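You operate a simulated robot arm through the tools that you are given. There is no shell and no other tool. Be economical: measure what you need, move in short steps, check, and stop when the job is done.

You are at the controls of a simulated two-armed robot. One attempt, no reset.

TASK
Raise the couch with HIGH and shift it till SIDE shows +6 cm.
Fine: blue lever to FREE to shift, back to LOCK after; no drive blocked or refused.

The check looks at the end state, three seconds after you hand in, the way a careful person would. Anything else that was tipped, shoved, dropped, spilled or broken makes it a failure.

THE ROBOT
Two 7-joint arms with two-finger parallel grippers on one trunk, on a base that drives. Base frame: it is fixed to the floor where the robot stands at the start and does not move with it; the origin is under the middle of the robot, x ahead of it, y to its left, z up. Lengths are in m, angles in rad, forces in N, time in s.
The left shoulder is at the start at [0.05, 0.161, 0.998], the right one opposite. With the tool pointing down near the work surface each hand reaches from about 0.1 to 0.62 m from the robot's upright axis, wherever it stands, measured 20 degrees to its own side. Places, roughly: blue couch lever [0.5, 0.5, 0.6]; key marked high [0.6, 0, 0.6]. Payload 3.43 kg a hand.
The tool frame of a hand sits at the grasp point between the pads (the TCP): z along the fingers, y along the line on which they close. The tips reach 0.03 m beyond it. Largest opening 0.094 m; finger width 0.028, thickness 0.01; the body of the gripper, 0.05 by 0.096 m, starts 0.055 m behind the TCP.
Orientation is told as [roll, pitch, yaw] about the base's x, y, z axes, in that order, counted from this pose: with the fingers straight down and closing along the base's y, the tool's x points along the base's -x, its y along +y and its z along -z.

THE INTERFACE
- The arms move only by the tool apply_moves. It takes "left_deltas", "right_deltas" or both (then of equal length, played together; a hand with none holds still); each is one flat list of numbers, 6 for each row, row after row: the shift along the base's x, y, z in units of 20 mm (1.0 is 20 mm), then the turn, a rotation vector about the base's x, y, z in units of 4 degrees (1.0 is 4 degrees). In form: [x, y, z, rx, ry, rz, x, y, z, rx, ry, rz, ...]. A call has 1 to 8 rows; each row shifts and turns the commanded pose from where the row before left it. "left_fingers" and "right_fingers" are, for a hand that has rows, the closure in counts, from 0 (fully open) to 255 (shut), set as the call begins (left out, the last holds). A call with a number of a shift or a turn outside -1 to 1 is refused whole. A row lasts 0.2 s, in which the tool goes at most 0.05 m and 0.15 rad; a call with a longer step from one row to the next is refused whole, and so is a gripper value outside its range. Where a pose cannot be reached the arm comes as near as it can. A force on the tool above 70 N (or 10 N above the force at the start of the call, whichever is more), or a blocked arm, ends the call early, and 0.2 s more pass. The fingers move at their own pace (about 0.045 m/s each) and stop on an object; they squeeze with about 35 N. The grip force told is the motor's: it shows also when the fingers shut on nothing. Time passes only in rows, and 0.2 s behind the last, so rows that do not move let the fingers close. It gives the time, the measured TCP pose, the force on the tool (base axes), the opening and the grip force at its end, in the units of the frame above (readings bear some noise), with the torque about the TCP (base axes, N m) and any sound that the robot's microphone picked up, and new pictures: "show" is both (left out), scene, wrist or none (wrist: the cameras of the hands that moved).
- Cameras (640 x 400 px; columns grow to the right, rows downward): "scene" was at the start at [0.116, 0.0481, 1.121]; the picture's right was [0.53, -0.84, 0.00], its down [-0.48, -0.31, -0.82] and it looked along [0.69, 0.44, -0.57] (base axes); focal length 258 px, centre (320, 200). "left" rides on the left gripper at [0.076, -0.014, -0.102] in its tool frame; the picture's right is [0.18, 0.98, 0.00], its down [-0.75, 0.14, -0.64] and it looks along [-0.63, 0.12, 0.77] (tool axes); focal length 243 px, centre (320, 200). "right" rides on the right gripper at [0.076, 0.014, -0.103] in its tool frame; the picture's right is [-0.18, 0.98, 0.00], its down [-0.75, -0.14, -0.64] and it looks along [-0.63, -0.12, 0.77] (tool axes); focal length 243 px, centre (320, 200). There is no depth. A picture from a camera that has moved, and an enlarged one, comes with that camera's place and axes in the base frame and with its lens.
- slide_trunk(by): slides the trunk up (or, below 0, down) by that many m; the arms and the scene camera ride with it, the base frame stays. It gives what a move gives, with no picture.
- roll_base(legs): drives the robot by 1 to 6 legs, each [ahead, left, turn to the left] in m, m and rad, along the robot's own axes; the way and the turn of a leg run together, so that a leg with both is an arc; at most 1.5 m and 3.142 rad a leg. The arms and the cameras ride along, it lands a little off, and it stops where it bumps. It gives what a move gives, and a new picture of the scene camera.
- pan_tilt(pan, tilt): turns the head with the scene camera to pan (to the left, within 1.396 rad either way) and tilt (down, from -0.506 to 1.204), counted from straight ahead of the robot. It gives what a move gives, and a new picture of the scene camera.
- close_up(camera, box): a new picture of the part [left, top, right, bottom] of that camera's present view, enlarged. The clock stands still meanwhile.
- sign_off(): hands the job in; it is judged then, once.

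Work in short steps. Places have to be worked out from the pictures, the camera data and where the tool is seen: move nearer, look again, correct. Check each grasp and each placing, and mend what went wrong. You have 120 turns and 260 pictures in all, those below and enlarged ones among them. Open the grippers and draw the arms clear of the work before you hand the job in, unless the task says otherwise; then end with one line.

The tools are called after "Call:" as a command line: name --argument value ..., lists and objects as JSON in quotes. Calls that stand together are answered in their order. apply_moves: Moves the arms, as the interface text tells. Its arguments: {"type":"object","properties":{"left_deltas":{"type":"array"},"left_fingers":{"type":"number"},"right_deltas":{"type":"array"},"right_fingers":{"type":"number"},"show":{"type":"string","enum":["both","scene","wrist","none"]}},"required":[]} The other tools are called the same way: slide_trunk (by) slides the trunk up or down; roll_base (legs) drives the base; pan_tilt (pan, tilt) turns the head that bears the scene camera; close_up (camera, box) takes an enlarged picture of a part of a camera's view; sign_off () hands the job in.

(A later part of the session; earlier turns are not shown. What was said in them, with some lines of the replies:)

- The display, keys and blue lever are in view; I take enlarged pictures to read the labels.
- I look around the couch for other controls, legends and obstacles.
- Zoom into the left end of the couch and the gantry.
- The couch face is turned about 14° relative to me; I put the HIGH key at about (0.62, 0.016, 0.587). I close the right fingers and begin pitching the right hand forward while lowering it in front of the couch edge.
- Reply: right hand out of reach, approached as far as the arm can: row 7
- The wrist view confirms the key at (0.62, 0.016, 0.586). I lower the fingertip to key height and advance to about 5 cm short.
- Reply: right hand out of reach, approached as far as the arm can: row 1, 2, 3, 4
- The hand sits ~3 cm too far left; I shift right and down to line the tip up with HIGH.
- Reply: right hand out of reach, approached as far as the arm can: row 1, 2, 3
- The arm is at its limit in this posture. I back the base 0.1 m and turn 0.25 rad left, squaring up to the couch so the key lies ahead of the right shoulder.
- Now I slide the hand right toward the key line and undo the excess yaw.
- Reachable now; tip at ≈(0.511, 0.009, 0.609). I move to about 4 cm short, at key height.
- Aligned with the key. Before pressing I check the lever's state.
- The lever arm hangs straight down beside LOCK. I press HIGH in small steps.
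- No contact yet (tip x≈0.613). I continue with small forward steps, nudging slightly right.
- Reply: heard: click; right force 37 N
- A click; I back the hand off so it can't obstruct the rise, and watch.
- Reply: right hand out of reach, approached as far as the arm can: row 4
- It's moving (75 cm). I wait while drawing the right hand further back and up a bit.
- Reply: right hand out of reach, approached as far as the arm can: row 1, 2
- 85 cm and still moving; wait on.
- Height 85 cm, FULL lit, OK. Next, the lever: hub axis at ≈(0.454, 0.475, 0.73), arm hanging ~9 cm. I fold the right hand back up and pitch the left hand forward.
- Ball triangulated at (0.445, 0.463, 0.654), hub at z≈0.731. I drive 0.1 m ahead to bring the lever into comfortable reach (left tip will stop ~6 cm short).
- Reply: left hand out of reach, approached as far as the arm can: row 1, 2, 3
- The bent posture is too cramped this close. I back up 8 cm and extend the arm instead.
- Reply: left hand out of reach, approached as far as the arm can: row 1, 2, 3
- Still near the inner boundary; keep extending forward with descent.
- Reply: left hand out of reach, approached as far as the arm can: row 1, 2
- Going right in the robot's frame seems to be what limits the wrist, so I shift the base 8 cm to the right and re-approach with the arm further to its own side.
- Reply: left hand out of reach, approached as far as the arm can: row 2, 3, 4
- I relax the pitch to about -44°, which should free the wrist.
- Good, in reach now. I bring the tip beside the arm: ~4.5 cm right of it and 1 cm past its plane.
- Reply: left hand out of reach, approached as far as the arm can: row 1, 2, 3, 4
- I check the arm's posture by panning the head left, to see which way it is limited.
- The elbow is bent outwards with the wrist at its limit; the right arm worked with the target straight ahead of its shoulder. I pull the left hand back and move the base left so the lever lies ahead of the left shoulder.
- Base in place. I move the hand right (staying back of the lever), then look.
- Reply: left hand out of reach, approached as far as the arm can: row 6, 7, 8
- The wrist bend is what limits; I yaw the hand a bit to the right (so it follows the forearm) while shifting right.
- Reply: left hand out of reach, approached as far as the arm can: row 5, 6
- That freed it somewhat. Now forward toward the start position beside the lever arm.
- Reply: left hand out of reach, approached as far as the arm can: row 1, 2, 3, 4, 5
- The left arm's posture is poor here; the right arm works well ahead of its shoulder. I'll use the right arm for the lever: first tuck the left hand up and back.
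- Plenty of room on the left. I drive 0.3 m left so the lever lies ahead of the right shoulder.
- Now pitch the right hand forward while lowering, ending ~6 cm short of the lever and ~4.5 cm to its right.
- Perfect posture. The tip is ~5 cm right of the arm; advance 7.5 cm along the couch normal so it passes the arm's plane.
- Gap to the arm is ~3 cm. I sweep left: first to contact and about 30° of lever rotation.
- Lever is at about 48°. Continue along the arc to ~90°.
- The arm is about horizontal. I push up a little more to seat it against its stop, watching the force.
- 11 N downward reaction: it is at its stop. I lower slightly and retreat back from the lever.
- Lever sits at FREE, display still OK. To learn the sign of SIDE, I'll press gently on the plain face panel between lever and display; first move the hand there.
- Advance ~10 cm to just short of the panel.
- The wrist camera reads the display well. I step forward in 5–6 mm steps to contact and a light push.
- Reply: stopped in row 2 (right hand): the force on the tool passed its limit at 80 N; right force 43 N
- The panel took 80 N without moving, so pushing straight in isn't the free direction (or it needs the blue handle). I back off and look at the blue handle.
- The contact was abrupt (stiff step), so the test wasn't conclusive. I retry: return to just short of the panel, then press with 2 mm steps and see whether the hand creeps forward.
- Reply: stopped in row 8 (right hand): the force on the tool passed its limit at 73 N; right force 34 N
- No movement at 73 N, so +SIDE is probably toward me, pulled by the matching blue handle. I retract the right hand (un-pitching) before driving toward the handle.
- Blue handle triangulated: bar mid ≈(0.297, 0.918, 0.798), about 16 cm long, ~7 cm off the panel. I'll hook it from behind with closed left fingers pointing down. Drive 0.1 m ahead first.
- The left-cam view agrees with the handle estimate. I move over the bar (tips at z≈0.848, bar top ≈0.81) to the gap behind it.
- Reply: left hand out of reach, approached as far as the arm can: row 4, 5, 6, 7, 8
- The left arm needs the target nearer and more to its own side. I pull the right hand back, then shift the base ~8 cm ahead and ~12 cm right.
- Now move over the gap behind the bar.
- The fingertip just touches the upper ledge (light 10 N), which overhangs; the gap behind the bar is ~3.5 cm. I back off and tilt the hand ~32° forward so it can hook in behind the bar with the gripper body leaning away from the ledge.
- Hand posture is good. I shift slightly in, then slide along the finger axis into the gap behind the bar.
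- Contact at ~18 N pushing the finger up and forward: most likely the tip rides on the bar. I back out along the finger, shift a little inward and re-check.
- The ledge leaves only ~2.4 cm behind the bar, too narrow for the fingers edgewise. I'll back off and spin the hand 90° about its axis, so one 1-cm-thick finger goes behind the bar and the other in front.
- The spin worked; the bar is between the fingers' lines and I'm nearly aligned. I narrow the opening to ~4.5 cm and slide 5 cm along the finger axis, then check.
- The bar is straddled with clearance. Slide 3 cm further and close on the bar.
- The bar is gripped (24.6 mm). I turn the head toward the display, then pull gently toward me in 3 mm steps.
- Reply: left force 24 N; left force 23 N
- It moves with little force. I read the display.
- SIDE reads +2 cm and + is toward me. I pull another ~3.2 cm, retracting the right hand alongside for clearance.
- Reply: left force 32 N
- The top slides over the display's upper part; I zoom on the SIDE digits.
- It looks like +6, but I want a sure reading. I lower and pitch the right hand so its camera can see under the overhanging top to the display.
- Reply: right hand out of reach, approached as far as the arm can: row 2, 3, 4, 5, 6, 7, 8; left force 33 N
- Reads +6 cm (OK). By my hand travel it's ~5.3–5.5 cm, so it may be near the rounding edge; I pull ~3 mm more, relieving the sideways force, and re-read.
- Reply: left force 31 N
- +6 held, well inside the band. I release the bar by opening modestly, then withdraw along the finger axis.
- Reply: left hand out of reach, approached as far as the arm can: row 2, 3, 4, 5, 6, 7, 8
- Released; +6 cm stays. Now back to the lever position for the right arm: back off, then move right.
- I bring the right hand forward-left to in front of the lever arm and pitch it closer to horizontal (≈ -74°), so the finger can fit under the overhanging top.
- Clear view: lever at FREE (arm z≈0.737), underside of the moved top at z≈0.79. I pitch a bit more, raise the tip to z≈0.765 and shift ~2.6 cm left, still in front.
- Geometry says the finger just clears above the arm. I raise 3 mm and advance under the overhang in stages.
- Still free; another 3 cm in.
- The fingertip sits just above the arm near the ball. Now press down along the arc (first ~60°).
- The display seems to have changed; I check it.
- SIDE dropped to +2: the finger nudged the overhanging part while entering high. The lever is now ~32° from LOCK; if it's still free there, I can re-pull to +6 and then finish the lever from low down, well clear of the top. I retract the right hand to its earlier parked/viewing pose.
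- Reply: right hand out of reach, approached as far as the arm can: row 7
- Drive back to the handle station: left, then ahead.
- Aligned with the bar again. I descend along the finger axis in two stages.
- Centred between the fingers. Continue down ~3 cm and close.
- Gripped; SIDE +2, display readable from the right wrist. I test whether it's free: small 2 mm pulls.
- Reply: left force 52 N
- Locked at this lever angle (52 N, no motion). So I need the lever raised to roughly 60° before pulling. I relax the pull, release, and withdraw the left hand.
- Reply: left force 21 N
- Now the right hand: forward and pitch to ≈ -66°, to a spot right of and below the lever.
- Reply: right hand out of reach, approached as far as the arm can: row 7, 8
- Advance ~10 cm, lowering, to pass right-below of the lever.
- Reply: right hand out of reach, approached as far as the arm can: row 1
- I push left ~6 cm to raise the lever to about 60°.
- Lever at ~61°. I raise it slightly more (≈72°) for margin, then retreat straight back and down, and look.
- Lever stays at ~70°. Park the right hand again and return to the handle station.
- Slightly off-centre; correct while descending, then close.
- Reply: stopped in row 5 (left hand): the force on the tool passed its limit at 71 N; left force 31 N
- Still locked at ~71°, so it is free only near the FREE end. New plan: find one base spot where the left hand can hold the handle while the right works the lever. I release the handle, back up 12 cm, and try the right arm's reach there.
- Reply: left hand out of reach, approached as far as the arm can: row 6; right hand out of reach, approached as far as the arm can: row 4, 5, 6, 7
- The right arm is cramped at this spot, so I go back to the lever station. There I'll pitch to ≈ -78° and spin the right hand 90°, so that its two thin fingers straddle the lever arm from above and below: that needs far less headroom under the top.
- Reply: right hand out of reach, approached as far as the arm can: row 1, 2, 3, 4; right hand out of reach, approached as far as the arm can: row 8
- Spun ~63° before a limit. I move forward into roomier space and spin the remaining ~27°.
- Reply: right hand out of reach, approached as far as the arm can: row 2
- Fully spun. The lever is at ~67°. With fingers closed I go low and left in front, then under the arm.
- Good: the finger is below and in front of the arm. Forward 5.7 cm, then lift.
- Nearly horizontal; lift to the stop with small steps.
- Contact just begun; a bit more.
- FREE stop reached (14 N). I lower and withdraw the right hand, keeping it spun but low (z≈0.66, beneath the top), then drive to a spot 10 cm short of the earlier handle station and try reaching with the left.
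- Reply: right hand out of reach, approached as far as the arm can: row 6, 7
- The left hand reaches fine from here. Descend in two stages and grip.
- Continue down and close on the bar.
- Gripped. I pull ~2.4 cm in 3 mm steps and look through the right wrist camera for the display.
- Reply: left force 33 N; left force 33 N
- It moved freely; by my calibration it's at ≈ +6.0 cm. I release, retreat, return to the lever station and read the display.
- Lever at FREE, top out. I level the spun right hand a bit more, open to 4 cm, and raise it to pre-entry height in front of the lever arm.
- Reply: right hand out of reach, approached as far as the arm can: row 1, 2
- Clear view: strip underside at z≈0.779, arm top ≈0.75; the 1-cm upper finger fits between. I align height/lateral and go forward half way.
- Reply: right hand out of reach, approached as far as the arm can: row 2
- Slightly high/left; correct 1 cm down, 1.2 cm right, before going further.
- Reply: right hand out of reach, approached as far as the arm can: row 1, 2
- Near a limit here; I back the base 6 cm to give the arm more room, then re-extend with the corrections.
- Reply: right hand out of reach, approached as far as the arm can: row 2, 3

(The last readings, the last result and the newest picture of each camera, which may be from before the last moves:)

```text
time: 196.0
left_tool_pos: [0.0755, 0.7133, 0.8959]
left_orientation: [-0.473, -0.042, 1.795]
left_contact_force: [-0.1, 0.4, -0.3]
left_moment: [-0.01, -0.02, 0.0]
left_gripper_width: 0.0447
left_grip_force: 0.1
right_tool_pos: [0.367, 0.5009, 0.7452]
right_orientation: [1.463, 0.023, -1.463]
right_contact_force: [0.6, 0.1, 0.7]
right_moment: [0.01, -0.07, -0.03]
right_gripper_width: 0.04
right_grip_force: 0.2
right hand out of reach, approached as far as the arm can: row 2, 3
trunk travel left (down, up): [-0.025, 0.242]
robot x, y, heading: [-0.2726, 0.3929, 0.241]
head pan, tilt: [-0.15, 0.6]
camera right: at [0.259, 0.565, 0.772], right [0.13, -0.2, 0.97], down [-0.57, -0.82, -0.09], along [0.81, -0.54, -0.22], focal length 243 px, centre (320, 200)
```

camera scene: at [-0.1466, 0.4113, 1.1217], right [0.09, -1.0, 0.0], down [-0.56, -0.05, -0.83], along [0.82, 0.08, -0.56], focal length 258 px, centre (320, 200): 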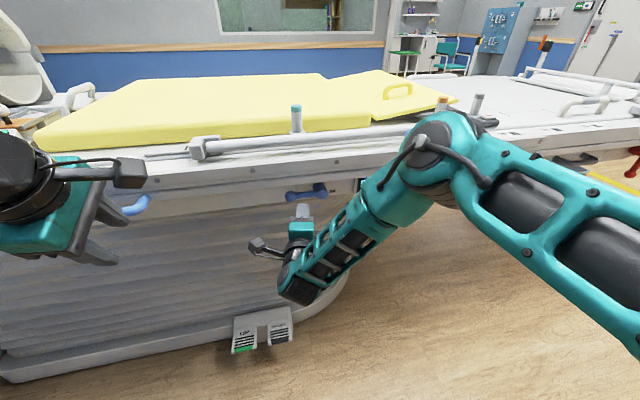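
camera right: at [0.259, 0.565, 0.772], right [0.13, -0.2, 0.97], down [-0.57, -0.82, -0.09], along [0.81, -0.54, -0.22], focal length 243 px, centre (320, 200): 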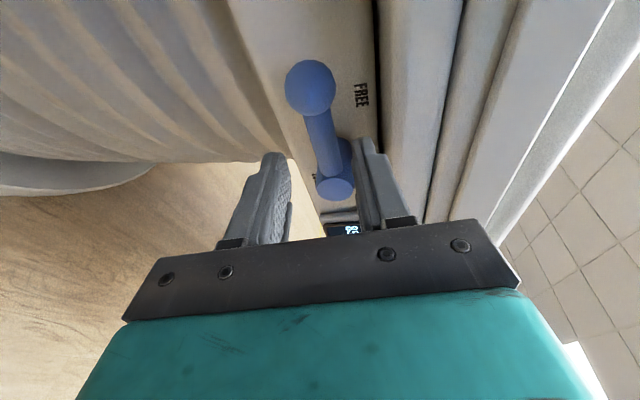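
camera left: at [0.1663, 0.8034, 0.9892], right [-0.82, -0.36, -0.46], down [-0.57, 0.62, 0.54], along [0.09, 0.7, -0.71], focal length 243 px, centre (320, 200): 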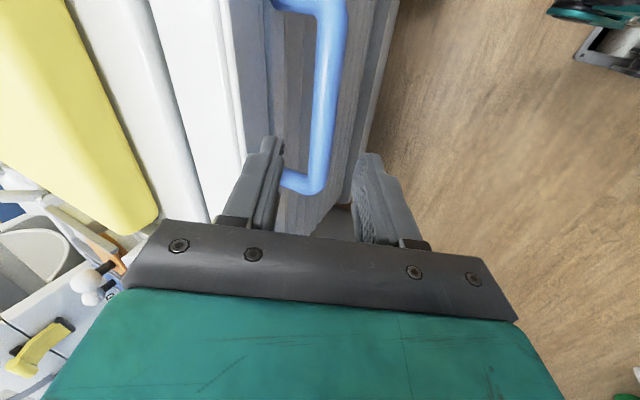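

I relax the pitch by ~6° to free the wrist, and bring it down ~8 mm.

Call:
apply_moves --right_deltas '[0, 0, 0, -0.185, 0.727, 0, 0, 0, -0.2, -0.185, 0.727, 0, 0.05, -0.2, -0.2, 0, 0, 0, 0, 0, 0, 0, 0, 0]' --show "wrist"

Call:
close_up --camera "right" --box '[220, 30, 540, 240]'

```text
time: 197.0
left_tool_pos: [0.0764, 0.7138, 0.896]
left_orientation: [-0.476, -0.041, 1.795]
left_contact_force: [0.0, -0.3, -0.1]
left_moment: [0.01, -0.02, 0.0]
left_gripper_width: 0.0448
left_grip_force: 0.0
right_tool_pos: [0.3693, 0.4973, 0.7359]
right_orientation: [1.366, 0.012, -1.457]
right_contact_force: [0.7, -0.4, 0.9]
right_moment: [-0.01, -0.01, 0.03]
right_gripper_width: 0.0399
right_grip_force: 0.1
trunk travel left (down, up): [-0.025, 0.242]
robot x, y, heading: [-0.2762, 0.3942, 0.24]
head pan, tilt: [-0.15, 0.6]
camera right: at [0.2632, 0.5612, 0.7721], right [0.22, -0.17, 0.96], down [-0.57, -0.82, -0.02], along [0.79, -0.54, -0.28], focal length 243 px, centre (320, 200)
```

right: 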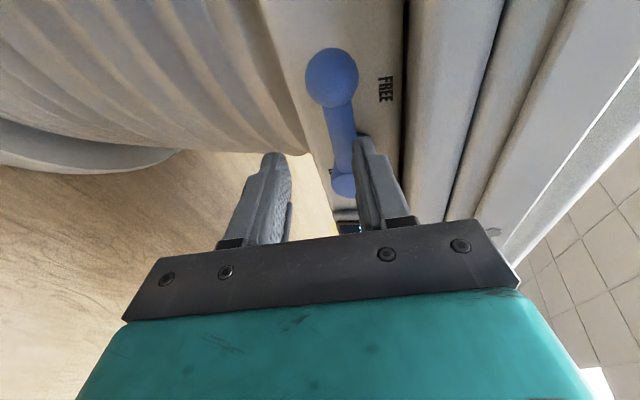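

```text
1.90 times, centred on (380, 135) of right
camera zoom: at [0.2632, 0.5612, 0.7721], right [0.22, -0.17, 0.96], down [-0.57, -0.82, -0.02], along [0.79, -0.54, -0.28], focal length 462 px, centre (206, 324)
```

zoom: 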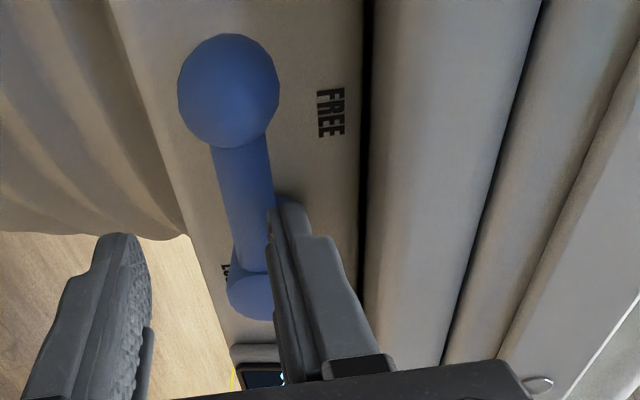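

Now aligned: upper finger will pass ~3 mm above the arm and well under the strip. Forward 4.6 cm.

Call:
apply_moves --right_deltas '[0.744, 0.188, 0, 0, 0, 0, 0.744, 0.188, 0, 0, 0, 0, 0.744, 0.188, 0, 0, 0, 0]' --show "wrist"

Call:
close_up --camera "right" --box '[220, 30, 540, 240]'

```text
time: 197.8
left_tool_pos: [0.0769, 0.7138, 0.8968]
left_orientation: [-0.474, -0.042, 1.794]
left_contact_force: [0.2, -0.1, 0.7]
left_moment: [0.02, 0.0, 0.0]
left_gripper_width: 0.0448
left_grip_force: 0.0
right_tool_pos: [0.4131, 0.5073, 0.7355]
right_orientation: [1.365, 0.012, -1.458]
right_contact_force: [0.2, -0.3, 0.4]
right_moment: [-0.04, 0.01, 0.02]
right_gripper_width: 0.0397
right_grip_force: 0.1
trunk travel left (down, up): [-0.025, 0.242]
robot x, y, heading: [-0.2735, 0.3903, 0.244]
head pan, tilt: [-0.15, 0.6]
camera right: at [0.3072, 0.5725, 0.7711], right [0.22, -0.17, 0.96], down [-0.57, -0.82, -0.02], along [0.79, -0.54, -0.28], focal length 243 px, centre (320, 200)
```

right: 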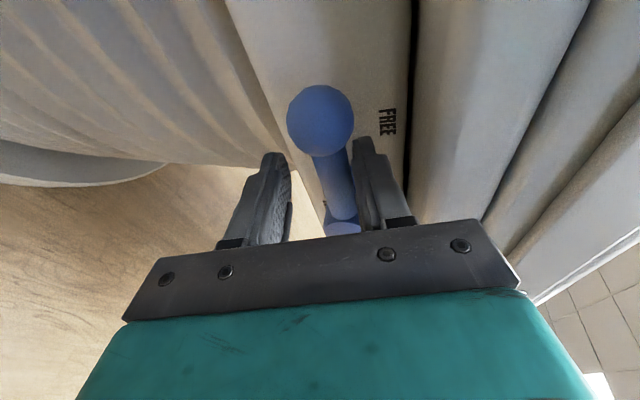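

```text
1.90 times, centred on (380, 135) of right
camera zoom: at [0.3072, 0.5725, 0.7711], right [0.22, -0.17, 0.96], down [-0.57, -0.82, -0.02], along [0.79, -0.54, -0.28], focal length 462 px, centre (206, 324)
```

zoom: 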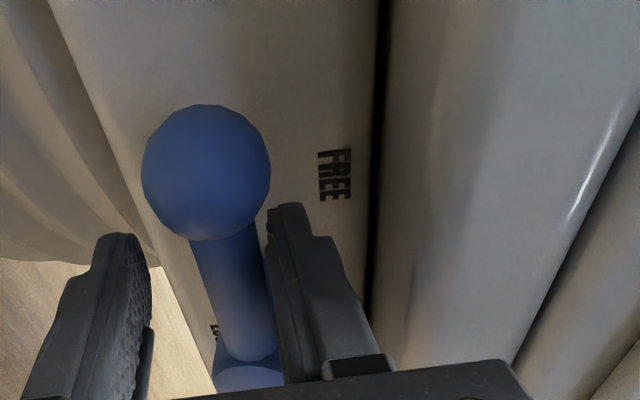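

Straddled without touching the strip. Now push down ~2.4 cm in small steps (≈25° of rotation).

Call:
apply_moves --right_deltas '[0, 0, -0.3, 0, 0, 0, 0, 0, -0.3, 0, 0, 0, 0, 0, -0.3, 0, 0, 0, 0, 0, -0.35, 0, 0, 0]' --show "wrist"

Call:
close_up --camera "scene" --box '[240, 130, 400, 230]'

```text
time: 198.8
left_tool_pos: [0.0748, 0.7131, 0.8971]
left_orientation: [-0.477, -0.043, 1.795]
left_contact_force: [-0.9, -0.3, -0.1]
left_moment: [0.0, -0.02, 0.02]
left_gripper_width: 0.0447
left_grip_force: 0.1
right_tool_pos: [0.4128, 0.5072, 0.7154]
right_orientation: [1.372, 0.012, -1.459]
right_contact_force: [2.0, -0.7, 6.0]
right_moment: [-0.08, 0.09, 0.06]
right_gripper_width: 0.0437
right_grip_force: 4.2
trunk travel left (down, up): [-0.025, 0.242]
robot x, y, heading: [-0.2768, 0.395, 0.234]
head pan, tilt: [-0.15, 0.6]
camera right: at [0.3074, 0.5724, 0.7504], right [0.22, -0.17, 0.96], down [-0.57, -0.82, -0.02], along [0.79, -0.54, -0.28], focal length 243 px, centre (320, 200)
```

right: 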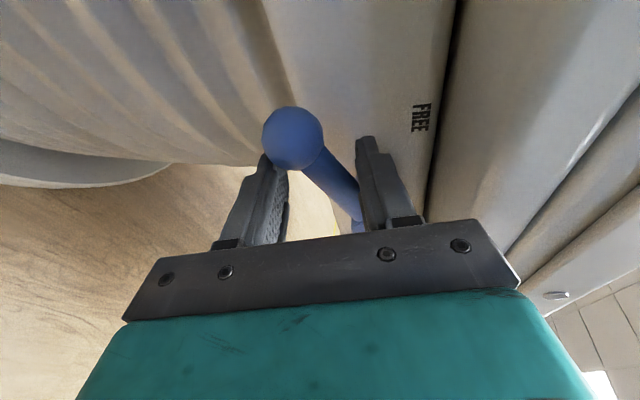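

```text
4.00 times, centred on (320, 180) of scene
camera zoom: at [-0.1481, 0.4109, 1.1222], right [0.09, -1.0, 0.0], down [-0.56, -0.05, -0.83], along [0.82, 0.08, -0.56], focal length 1031 px, centre (320, 280)
```

zoom: 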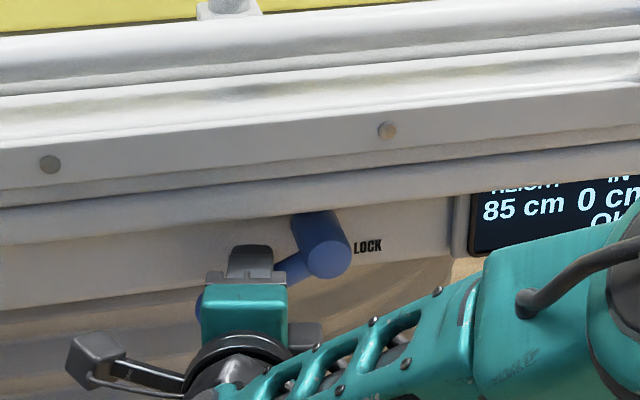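

Lever is ~60° from LOCK now and should be locked; the ball touches the lower finger. I open a bit, back out straight, and check the display and lever.

Call:
apply_moves --right_deltas '[0, 0, 0.05, 0, 0, 0, 0, 0, 0, 0, 0, 0, -0.95, -0.24, 0, 0, 0, 0, -0.95, -0.24, 0, 0, 0, 0, -0.95, -0.24, 0, 0, 0, 0, -0.95, -0.24, 0, 0, 0, 0]' --right_fingers 95 --show "wrist"

Call:
close_up --camera "scene" --box '[240, 130, 400, 230]'

Call:
close_up --camera "right" --box '[280, 140, 440, 240]'

```text
time: 200.2
left_tool_pos: [0.0773, 0.713, 0.8955]
left_orientation: [-0.475, -0.042, 1.795]
left_contact_force: [1.0, 0.6, -0.3]
left_moment: [0.04, -0.01, 0.0]
left_gripper_width: 0.0444
left_grip_force: 0.1
right_tool_pos: [0.3372, 0.4881, 0.7131]
right_orientation: [1.367, 0.014, -1.458]
right_contact_force: [0.0, 0.9, 0.7]
right_moment: [0.02, -0.03, -0.01]
right_gripper_width: 0.0588
right_grip_force: 0.1
trunk travel left (down, up): [-0.025, 0.242]
robot x, y, heading: [-0.2719, 0.3954, 0.247]
head pan, tilt: [-0.15, 0.6]
camera right: at [0.2321, 0.5531, 0.7487], right [0.22, -0.17, 0.96], down [-0.57, -0.82, -0.02], along [0.79, -0.54, -0.28], focal length 243 px, centre (320, 200)
```

right: 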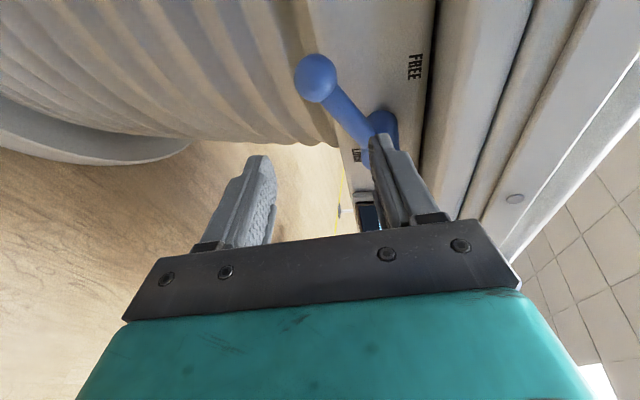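

```text
4.00 times, centred on (320, 180) of scene
camera zoom: at [-0.1465, 0.4113, 1.1216], right [0.09, -1.0, 0.0], down [-0.56, -0.05, -0.83], along [0.82, 0.08, -0.56], focal length 1031 px, centre (320, 280)
```

zoom: 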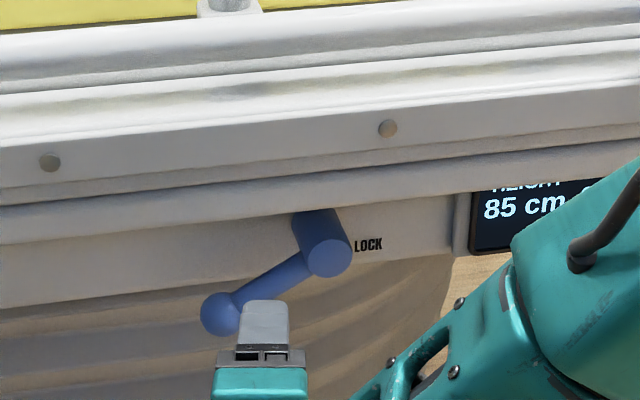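

```text
4.00 times, centred on (360, 190) of right
camera zoom: at [0.2321, 0.5531, 0.7487], right [0.22, -0.17, 0.96], down [-0.57, -0.82, -0.02], along [0.79, -0.54, -0.28], focal length 970 px, centre (160, 240)
```

zoom: 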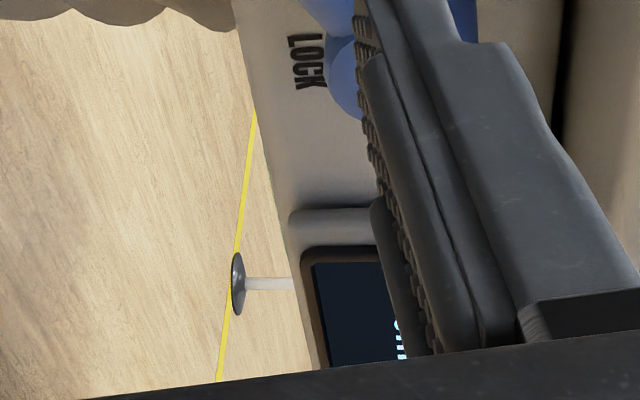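

Couch hasn't moved; lever ~60°. I finish the lever with closed fingers: enter above-left of the arm (still well under the strip).

Call:
apply_moves --right_deltas '[-0.1, 0.39, 0.65, 0, 0, 0, -0.1, 0.39, 0.65, 0, 0, 0, 0, 0, 0, 0, 0, 0, 0.963, 0.243, 0, 0, 0, 0, 0.963, 0.243, 0, 0, 0, 0, 0, 0, 0, 0, 0, 0]' --right_fingers 255 --show "wrist"

```text
time: 201.6
left_tool_pos: [0.0755, 0.7134, 0.8961]
left_orientation: [-0.475, -0.041, 1.794]
left_contact_force: [0.2, -0.7, -0.3]
left_moment: [0.01, 0.01, 0.03]
left_gripper_width: 0.0448
left_grip_force: 0.1
right_tool_pos: [0.3709, 0.516, 0.7393]
right_orientation: [1.368, 0.012, -1.456]
right_contact_force: [-0.6, -1.1, 1.0]
right_moment: [-0.02, -0.01, 0.0]
right_gripper_width: 0.0
right_grip_force: 33.0
trunk travel left (down, up): [-0.025, 0.242]
robot x, y, heading: [-0.2766, 0.3925, 0.245]
head pan, tilt: [-0.15, 0.6]
camera right: at [0.2661, 0.5801, 0.7748], right [0.22, -0.17, 0.96], down [-0.57, -0.82, -0.02], along [0.79, -0.54, -0.28], focal length 243 px, centre (320, 200)
```

right: 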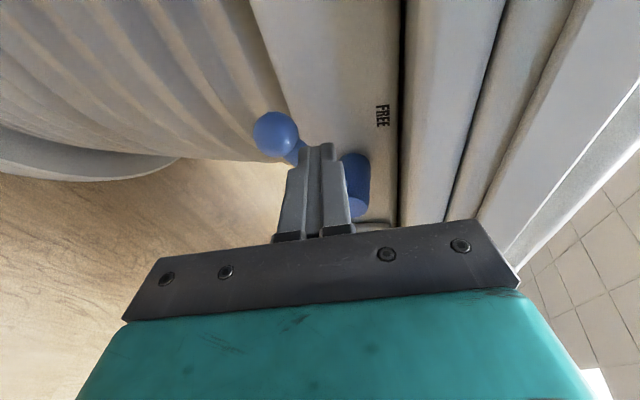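

Forward 4 cm over the arm, then sweep down-right along the arc to ~15°.

Call:
apply_moves --right_deltas '[0.963, 0.243, 0, 0, 0, 0, 0.963, 0.243, 0, 0, 0, 0, 0.104, -0.412, -1.0, 0, 0, 0, 0.067, -0.267, -0.67, 0, 0, 0, 0.135, -0.53, -0.6, 0, 0, 0]' --show "wrist"

Call:
close_up --camera "scene" --box '[240, 130, 400, 230]'

```text
time: 202.8
left_tool_pos: [0.0762, 0.7134, 0.8956]
left_orientation: [-0.476, -0.043, 1.794]
left_contact_force: [-0.3, -0.4, -0.4]
left_moment: [0.0, -0.05, 0.0]
left_gripper_width: 0.0445
left_grip_force: 0.1
right_tool_pos: [0.4163, 0.501, 0.6935]
right_orientation: [1.364, 0.012, -1.456]
right_contact_force: [-0.9, -0.4, 0.2]
right_moment: [-0.01, -0.02, -0.01]
right_gripper_width: 0.0
right_grip_force: 32.8
trunk travel left (down, up): [-0.025, 0.242]
robot x, y, heading: [-0.2746, 0.3924, 0.242]
head pan, tilt: [-0.15, 0.6]
camera right: at [0.3111, 0.5654, 0.7294], right [0.22, -0.17, 0.96], down [-0.57, -0.82, -0.02], along [0.79, -0.54, -0.28], focal length 243 px, centre (320, 200)
```

right: 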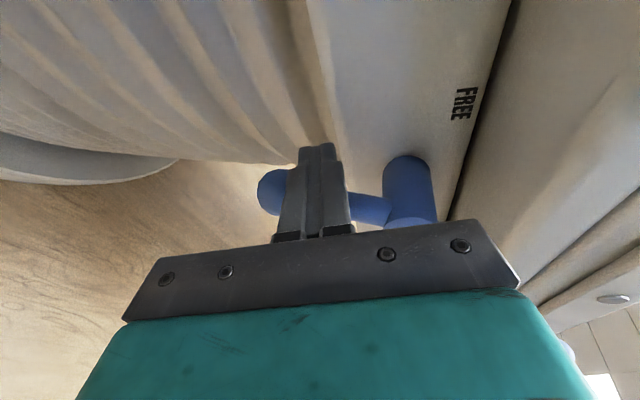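

```text
4.00 times, centred on (320, 180) of scene
camera zoom: at [-0.1465, 0.4113, 1.1216], right [0.09, -1.0, 0.0], down [-0.56, -0.05, -0.83], along [0.82, 0.08, -0.56], focal length 1031 px, centre (320, 280)
```

zoom: 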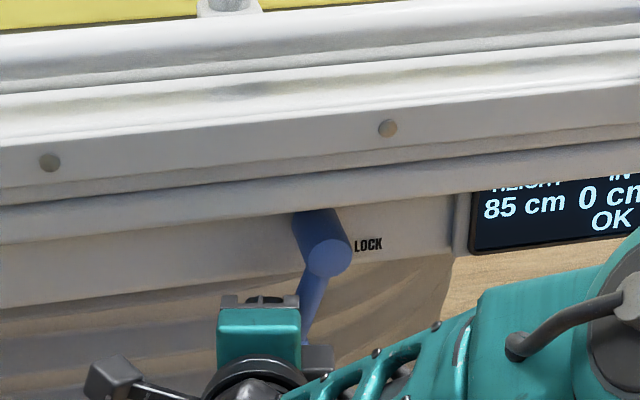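

Lever ~15° from LOCK. Push right gently until it seats at its stop.

Call:
apply_moves --right_deltas '[0.165, -0.65, -0.42, 0, 0, 0, 0.06, -0.24, 0, 0, 0, 0, 0.06, -0.24, 0, 0, 0, 0, 0, 0, 0, 0, 0, 0]' --show "wrist"

Call:
close_up --camera "scene" --box '[240, 130, 400, 230]'

```text
time: 203.8
left_tool_pos: [0.0765, 0.7132, 0.8958]
left_orientation: [-0.475, -0.042, 1.795]
left_contact_force: [0.2, 0.8, -0.7]
left_moment: [-0.04, -0.01, 0.0]
left_gripper_width: 0.0446
left_grip_force: 0.1
right_tool_pos: [0.4238, 0.4895, 0.6915]
right_orientation: [1.36, 0.009, -1.465]
right_contact_force: [0.0, 0.1, -0.1]
right_moment: [0.01, 0.01, -0.03]
right_gripper_width: 0.0
right_grip_force: 33.1
right hand out of reach, approached as far as the arm can: row 1, 2, 3
trunk travel left (down, up): [-0.025, 0.242]
robot x, y, heading: [-0.2735, 0.3956, 0.24]
head pan, tilt: [-0.15, 0.6]
camera right: at [0.3191, 0.554, 0.7275], right [0.23, -0.17, 0.96], down [-0.57, -0.82, -0.01], along [0.79, -0.55, -0.28], focal length 243 px, centre (320, 200)
```

right: 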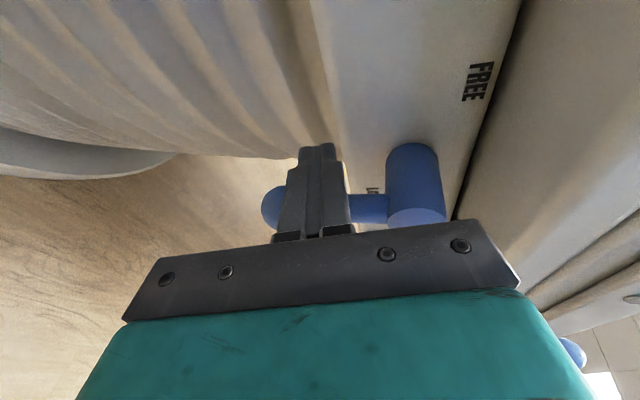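

```text
4.00 times, centred on (320, 180) of scene
camera zoom: at [-0.1465, 0.4113, 1.1216], right [0.09, -1.0, 0.0], down [-0.56, -0.05, -0.83], along [0.82, 0.08, -0.56], focal length 1031 px, centre (320, 280)
```

zoom: 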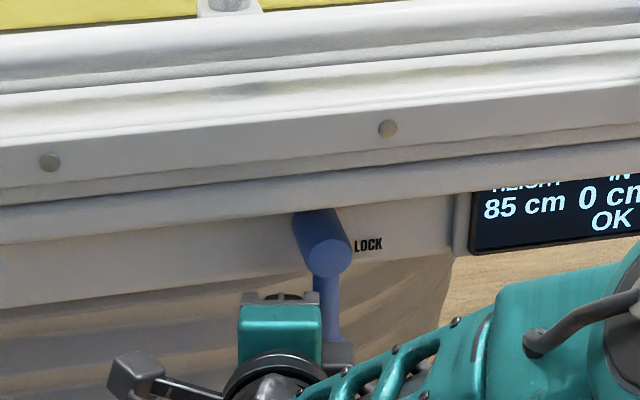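

Essentially straight down, but no stop force felt yet. I relax the wrist pitch slightly and push a few mm more to be sure.

Call:
apply_moves --right_deltas '[0, 0, 0, -0.247, 0.969, 0, 0.03, -0.12, 0, -0.247, 0.969, 0, 0.06, -0.24, 0, 0, 0, 0, 0.06, -0.24, 0, 0, 0, 0, 0, 0, 0, 0, 0, 0]' --show "wrist"

Call:
close_up --camera "scene" --box '[240, 130, 400, 230]'

```text
time: 205.0
left_tool_pos: [0.0763, 0.7147, 0.8955]
left_orientation: [-0.474, -0.04, 1.793]
left_contact_force: [-0.6, -0.3, 0.5]
left_moment: [0.0, -0.01, 0.01]
left_gripper_width: 0.0446
left_grip_force: 0.0
right_tool_pos: [0.4256, 0.4819, 0.692]
right_orientation: [1.225, -0.007, -1.449]
right_contact_force: [-1.3, 18.6, 0.2]
right_moment: [0.16, -0.13, 0.31]
right_gripper_width: 0.0
right_grip_force: 33.2
trunk travel left (down, up): [-0.025, 0.242]
robot x, y, heading: [-0.273, 0.3939, 0.242]
head pan, tilt: [-0.15, 0.6]
camera right: at [0.3258, 0.5466, 0.7391], right [0.35, -0.14, 0.93], down [-0.56, -0.83, 0.09], along [0.75, -0.55, -0.37], focal length 243 px, centre (320, 200)
```

right: 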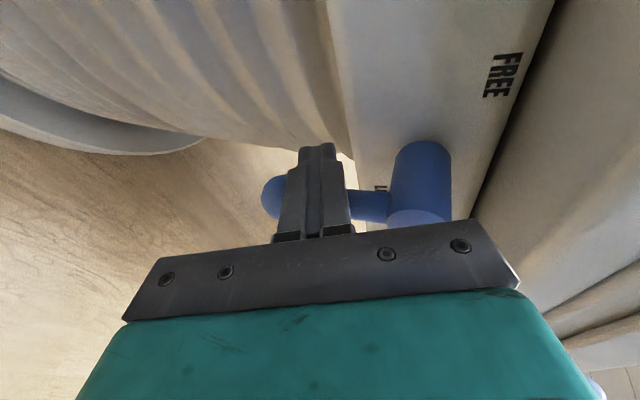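

```text
4.00 times, centred on (320, 180) of scene
camera zoom: at [-0.1466, 0.4126, 1.1216], right [0.09, -1.0, 0.0], down [-0.56, -0.05, -0.83], along [0.82, 0.08, -0.56], focal length 1031 px, centre (320, 280)
```

zoom: 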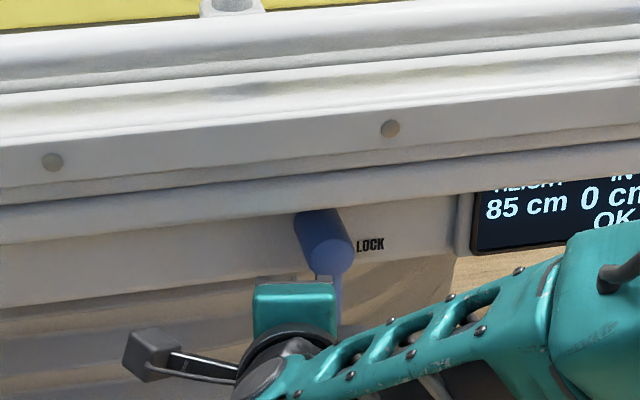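

18.6 N against the stop: locked. I ease off left, withdraw straight back, then drive back and view everything.

Call:
apply_moves --right_deltas '[-0.15, 0.58, -0.1, 0, 0, 0, -0.95, -0.24, -0.1, 0, 0, 0, -0.95, -0.24, -0.1, 0, 0, 0, -0.95, -0.24, -0.1, 0, 0, 0, -0.95, -0.24, 0, 0, 0, 0]' --show "none"

Call:
roll_base --legs '[[-0.2, 0, 0]]'

Call:
apply_moves --right_deltas '[0.5, -1, -0.4, 0, 0, 0, 0.3, -1, -0.4, 0, 0, 0, 0, -1, -0.4, 0, 0, 0, 0, -1, -0.4, 0, 0, 0]' --show "scene"

Call:
close_up --camera "scene" --box '[260, 100, 460, 225]'

```text
time: 206.2
left_tool_pos: [0.0764, 0.713, 0.8966]
left_orientation: [-0.475, -0.043, 1.796]
left_contact_force: [0.9, -0.1, -0.4]
left_moment: [0.0, 0.01, 0.0]
left_gripper_width: 0.0448
left_grip_force: 0.0
right_tool_pos: [0.3477, 0.4701, 0.684]
right_orientation: [1.228, -0.006, -1.46]
right_contact_force: [0.1, 0.7, 0.2]
right_moment: [-0.04, -0.02, 0.0]
right_gripper_width: 0.0
right_grip_force: 33.0
trunk travel left (down, up): [-0.025, 0.242]
robot x, y, heading: [-0.2795, 0.3923, 0.241]
head pan, tilt: [-0.15, 0.6]
```

```text
time: 207.8
left_tool_pos: [-0.1177, 0.6645, 0.8966]
left_orientation: [-0.475, -0.043, 1.792]
left_contact_force: [0.0, 0.8, -0.1]
left_moment: [0.02, 0.02, 0.05]
left_gripper_width: 0.0446
left_grip_force: 0.1
right_tool_pos: [0.1511, 0.4212, 0.6846]
right_orientation: [1.231, -0.005, -1.458]
right_contact_force: [-0.8, -0.4, 0.3]
right_moment: [0.03, 0.03, -0.01]
right_gripper_width: 0.0001
right_grip_force: 33.0
trunk travel left (down, up): [-0.025, 0.242]
robot x, y, heading: [-0.4715, 0.3405, 0.24]
head pan, tilt: [-0.15, 0.6]
camera scene: at [-0.3415, 0.3633, 1.1216], right [0.09, -1.0, 0.0], down [-0.56, -0.05, -0.83], along [0.82, 0.07, -0.56], focal length 258 px, centre (320, 200)
```

scene: 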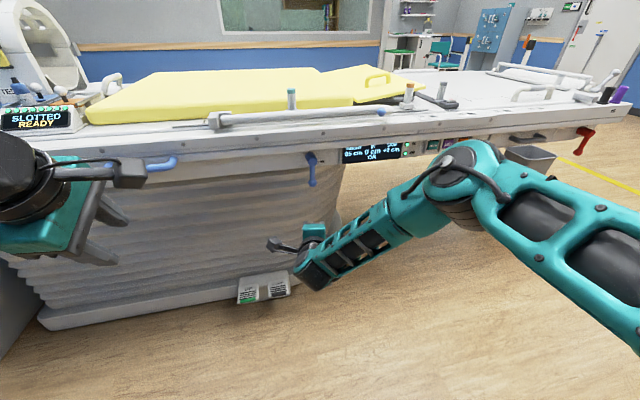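

```text
time: 208.8
left_tool_pos: [-0.1187, 0.6648, 0.8967]
left_orientation: [-0.476, -0.041, 1.793]
left_contact_force: [-0.5, -0.3, 0.3]
left_moment: [-0.02, -0.01, 0.01]
left_gripper_width: 0.0448
left_grip_force: 0.0
right_tool_pos: [0.1714, 0.3852, 0.6766]
right_orientation: [1.217, -0.013, -1.471]
right_contact_force: [-1.0, -0.5, 0.4]
right_moment: [0.03, 0.01, 0.02]
right_gripper_width: 0.0001
right_grip_force: 33.0
right hand out of reach, approached as far as the arm can: row 2, 3, 4
trunk travel left (down, up): [-0.025, 0.242]
robot x, y, heading: [-0.4705, 0.3433, 0.241]
head pan, tilt: [-0.15, 0.6]
camera scene: at [-0.3414, 0.3633, 1.1216], right [0.09, -1.0, 0.0], down [-0.56, -0.05, -0.83], along [0.82, 0.07, -0.56], focal length 258 px, centre (320, 200)
```

scene: 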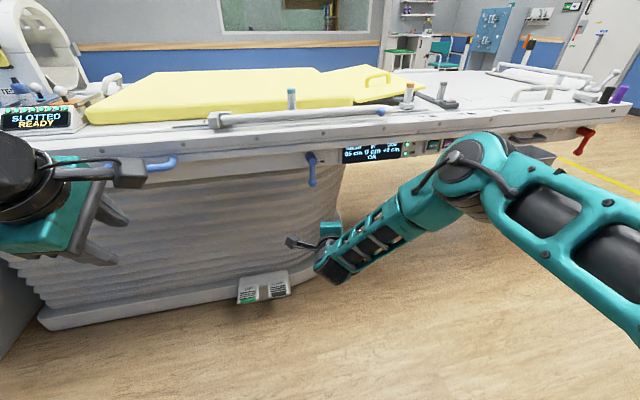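

```text
3.20 times, centred on (360, 162) of scene
camera zoom: at [-0.3414, 0.3633, 1.1216], right [0.09, -1.0, 0.0], down [-0.56, -0.05, -0.83], along [0.82, 0.07, -0.56], focal length 825 px, centre (192, 320)
```

zoom: 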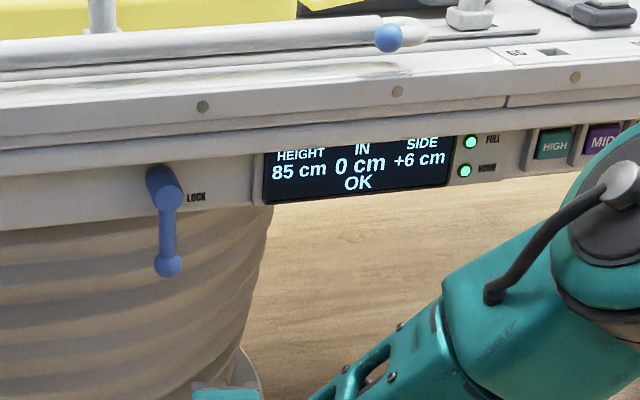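

HEIGHT 85 cm, IN 0, SIDE +6 cm, OK, lever at LOCK; nothing disturbed. I open both grippers, well clear of the couch.

Call:
apply_moves --right_deltas '[0, 0, 0, 0, 0, 0, 0, 0, 0, 0, 0, 0, 0, 0, 0, 0, 0, 0, 0, 0, 0, 0, 0, 0, 0, 0, 0, 0, 0, 0]' --left_deltas '[0, 0, 0, 0, 0, 0, 0, 0, 0, 0, 0, 0, 0, 0, 0, 0, 0, 0, 0, 0, 0, 0, 0, 0, 0, 0, 0, 0, 0, 0]' --left_fingers 0 --right_fingers 0 --show "scene"

Call:
close_up --camera "scene" --box '[260, 100, 460, 225]'

```text
time: 210.0
left_tool_pos: [-0.1195, 0.6659, 0.8964]
left_orientation: [-0.475, -0.041, 1.792]
left_contact_force: [1.1, -0.3, 0.4]
left_moment: [-0.03, 0.03, -0.01]
left_gripper_width: 0.094
left_grip_force: 0.1
right_tool_pos: [0.1725, 0.3855, 0.6762]
right_orientation: [1.219, -0.012, -1.472]
right_contact_force: [0.1, 0.2, 1.0]
right_moment: [0.02, -0.02, 0.0]
right_gripper_width: 0.0938
right_grip_force: 0.1
trunk travel left (down, up): [-0.025, 0.242]
robot x, y, heading: [-0.4671, 0.3472, 0.236]
head pan, tilt: [-0.15, 0.6]
camera scene: at [-0.3414, 0.3634, 1.1216], right [0.09, -1.0, 0.0], down [-0.56, -0.05, -0.83], along [0.82, 0.07, -0.56], focal length 258 px, centre (320, 200)
```

scene: 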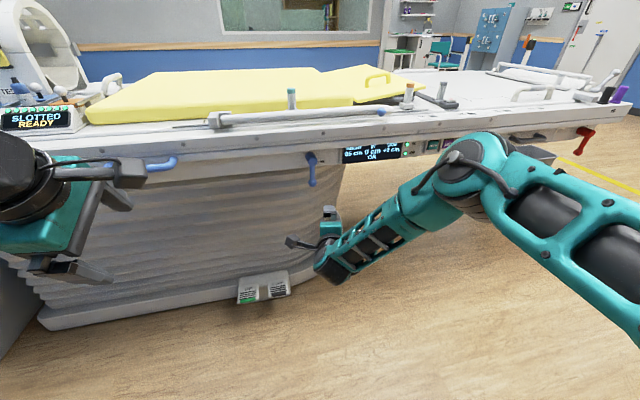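

```text
3.20 times, centred on (360, 162) of scene
camera zoom: at [-0.3414, 0.3634, 1.1216], right [0.09, -1.0, 0.0], down [-0.56, -0.05, -0.83], along [0.82, 0.07, -0.56], focal length 825 px, centre (192, 320)
```

zoom: 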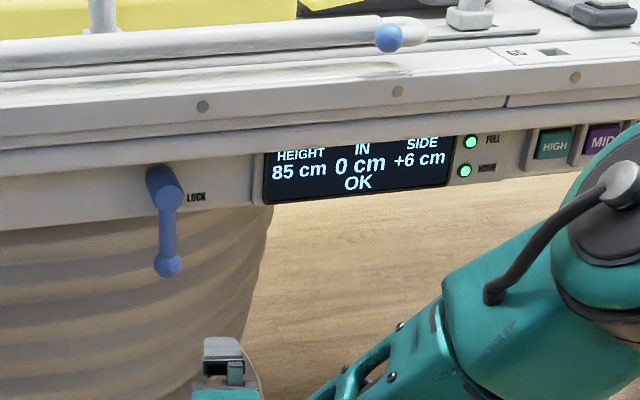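

All is in the required state; handing in.

Call:
sign_off

```text
The job is handed in.
```

The couch is raised with HIGH to 85 cm and shifted to SIDE +6 cm; the blue lever is back at LOCK, the display reads OK, and both grippers are open and clear of the couch.
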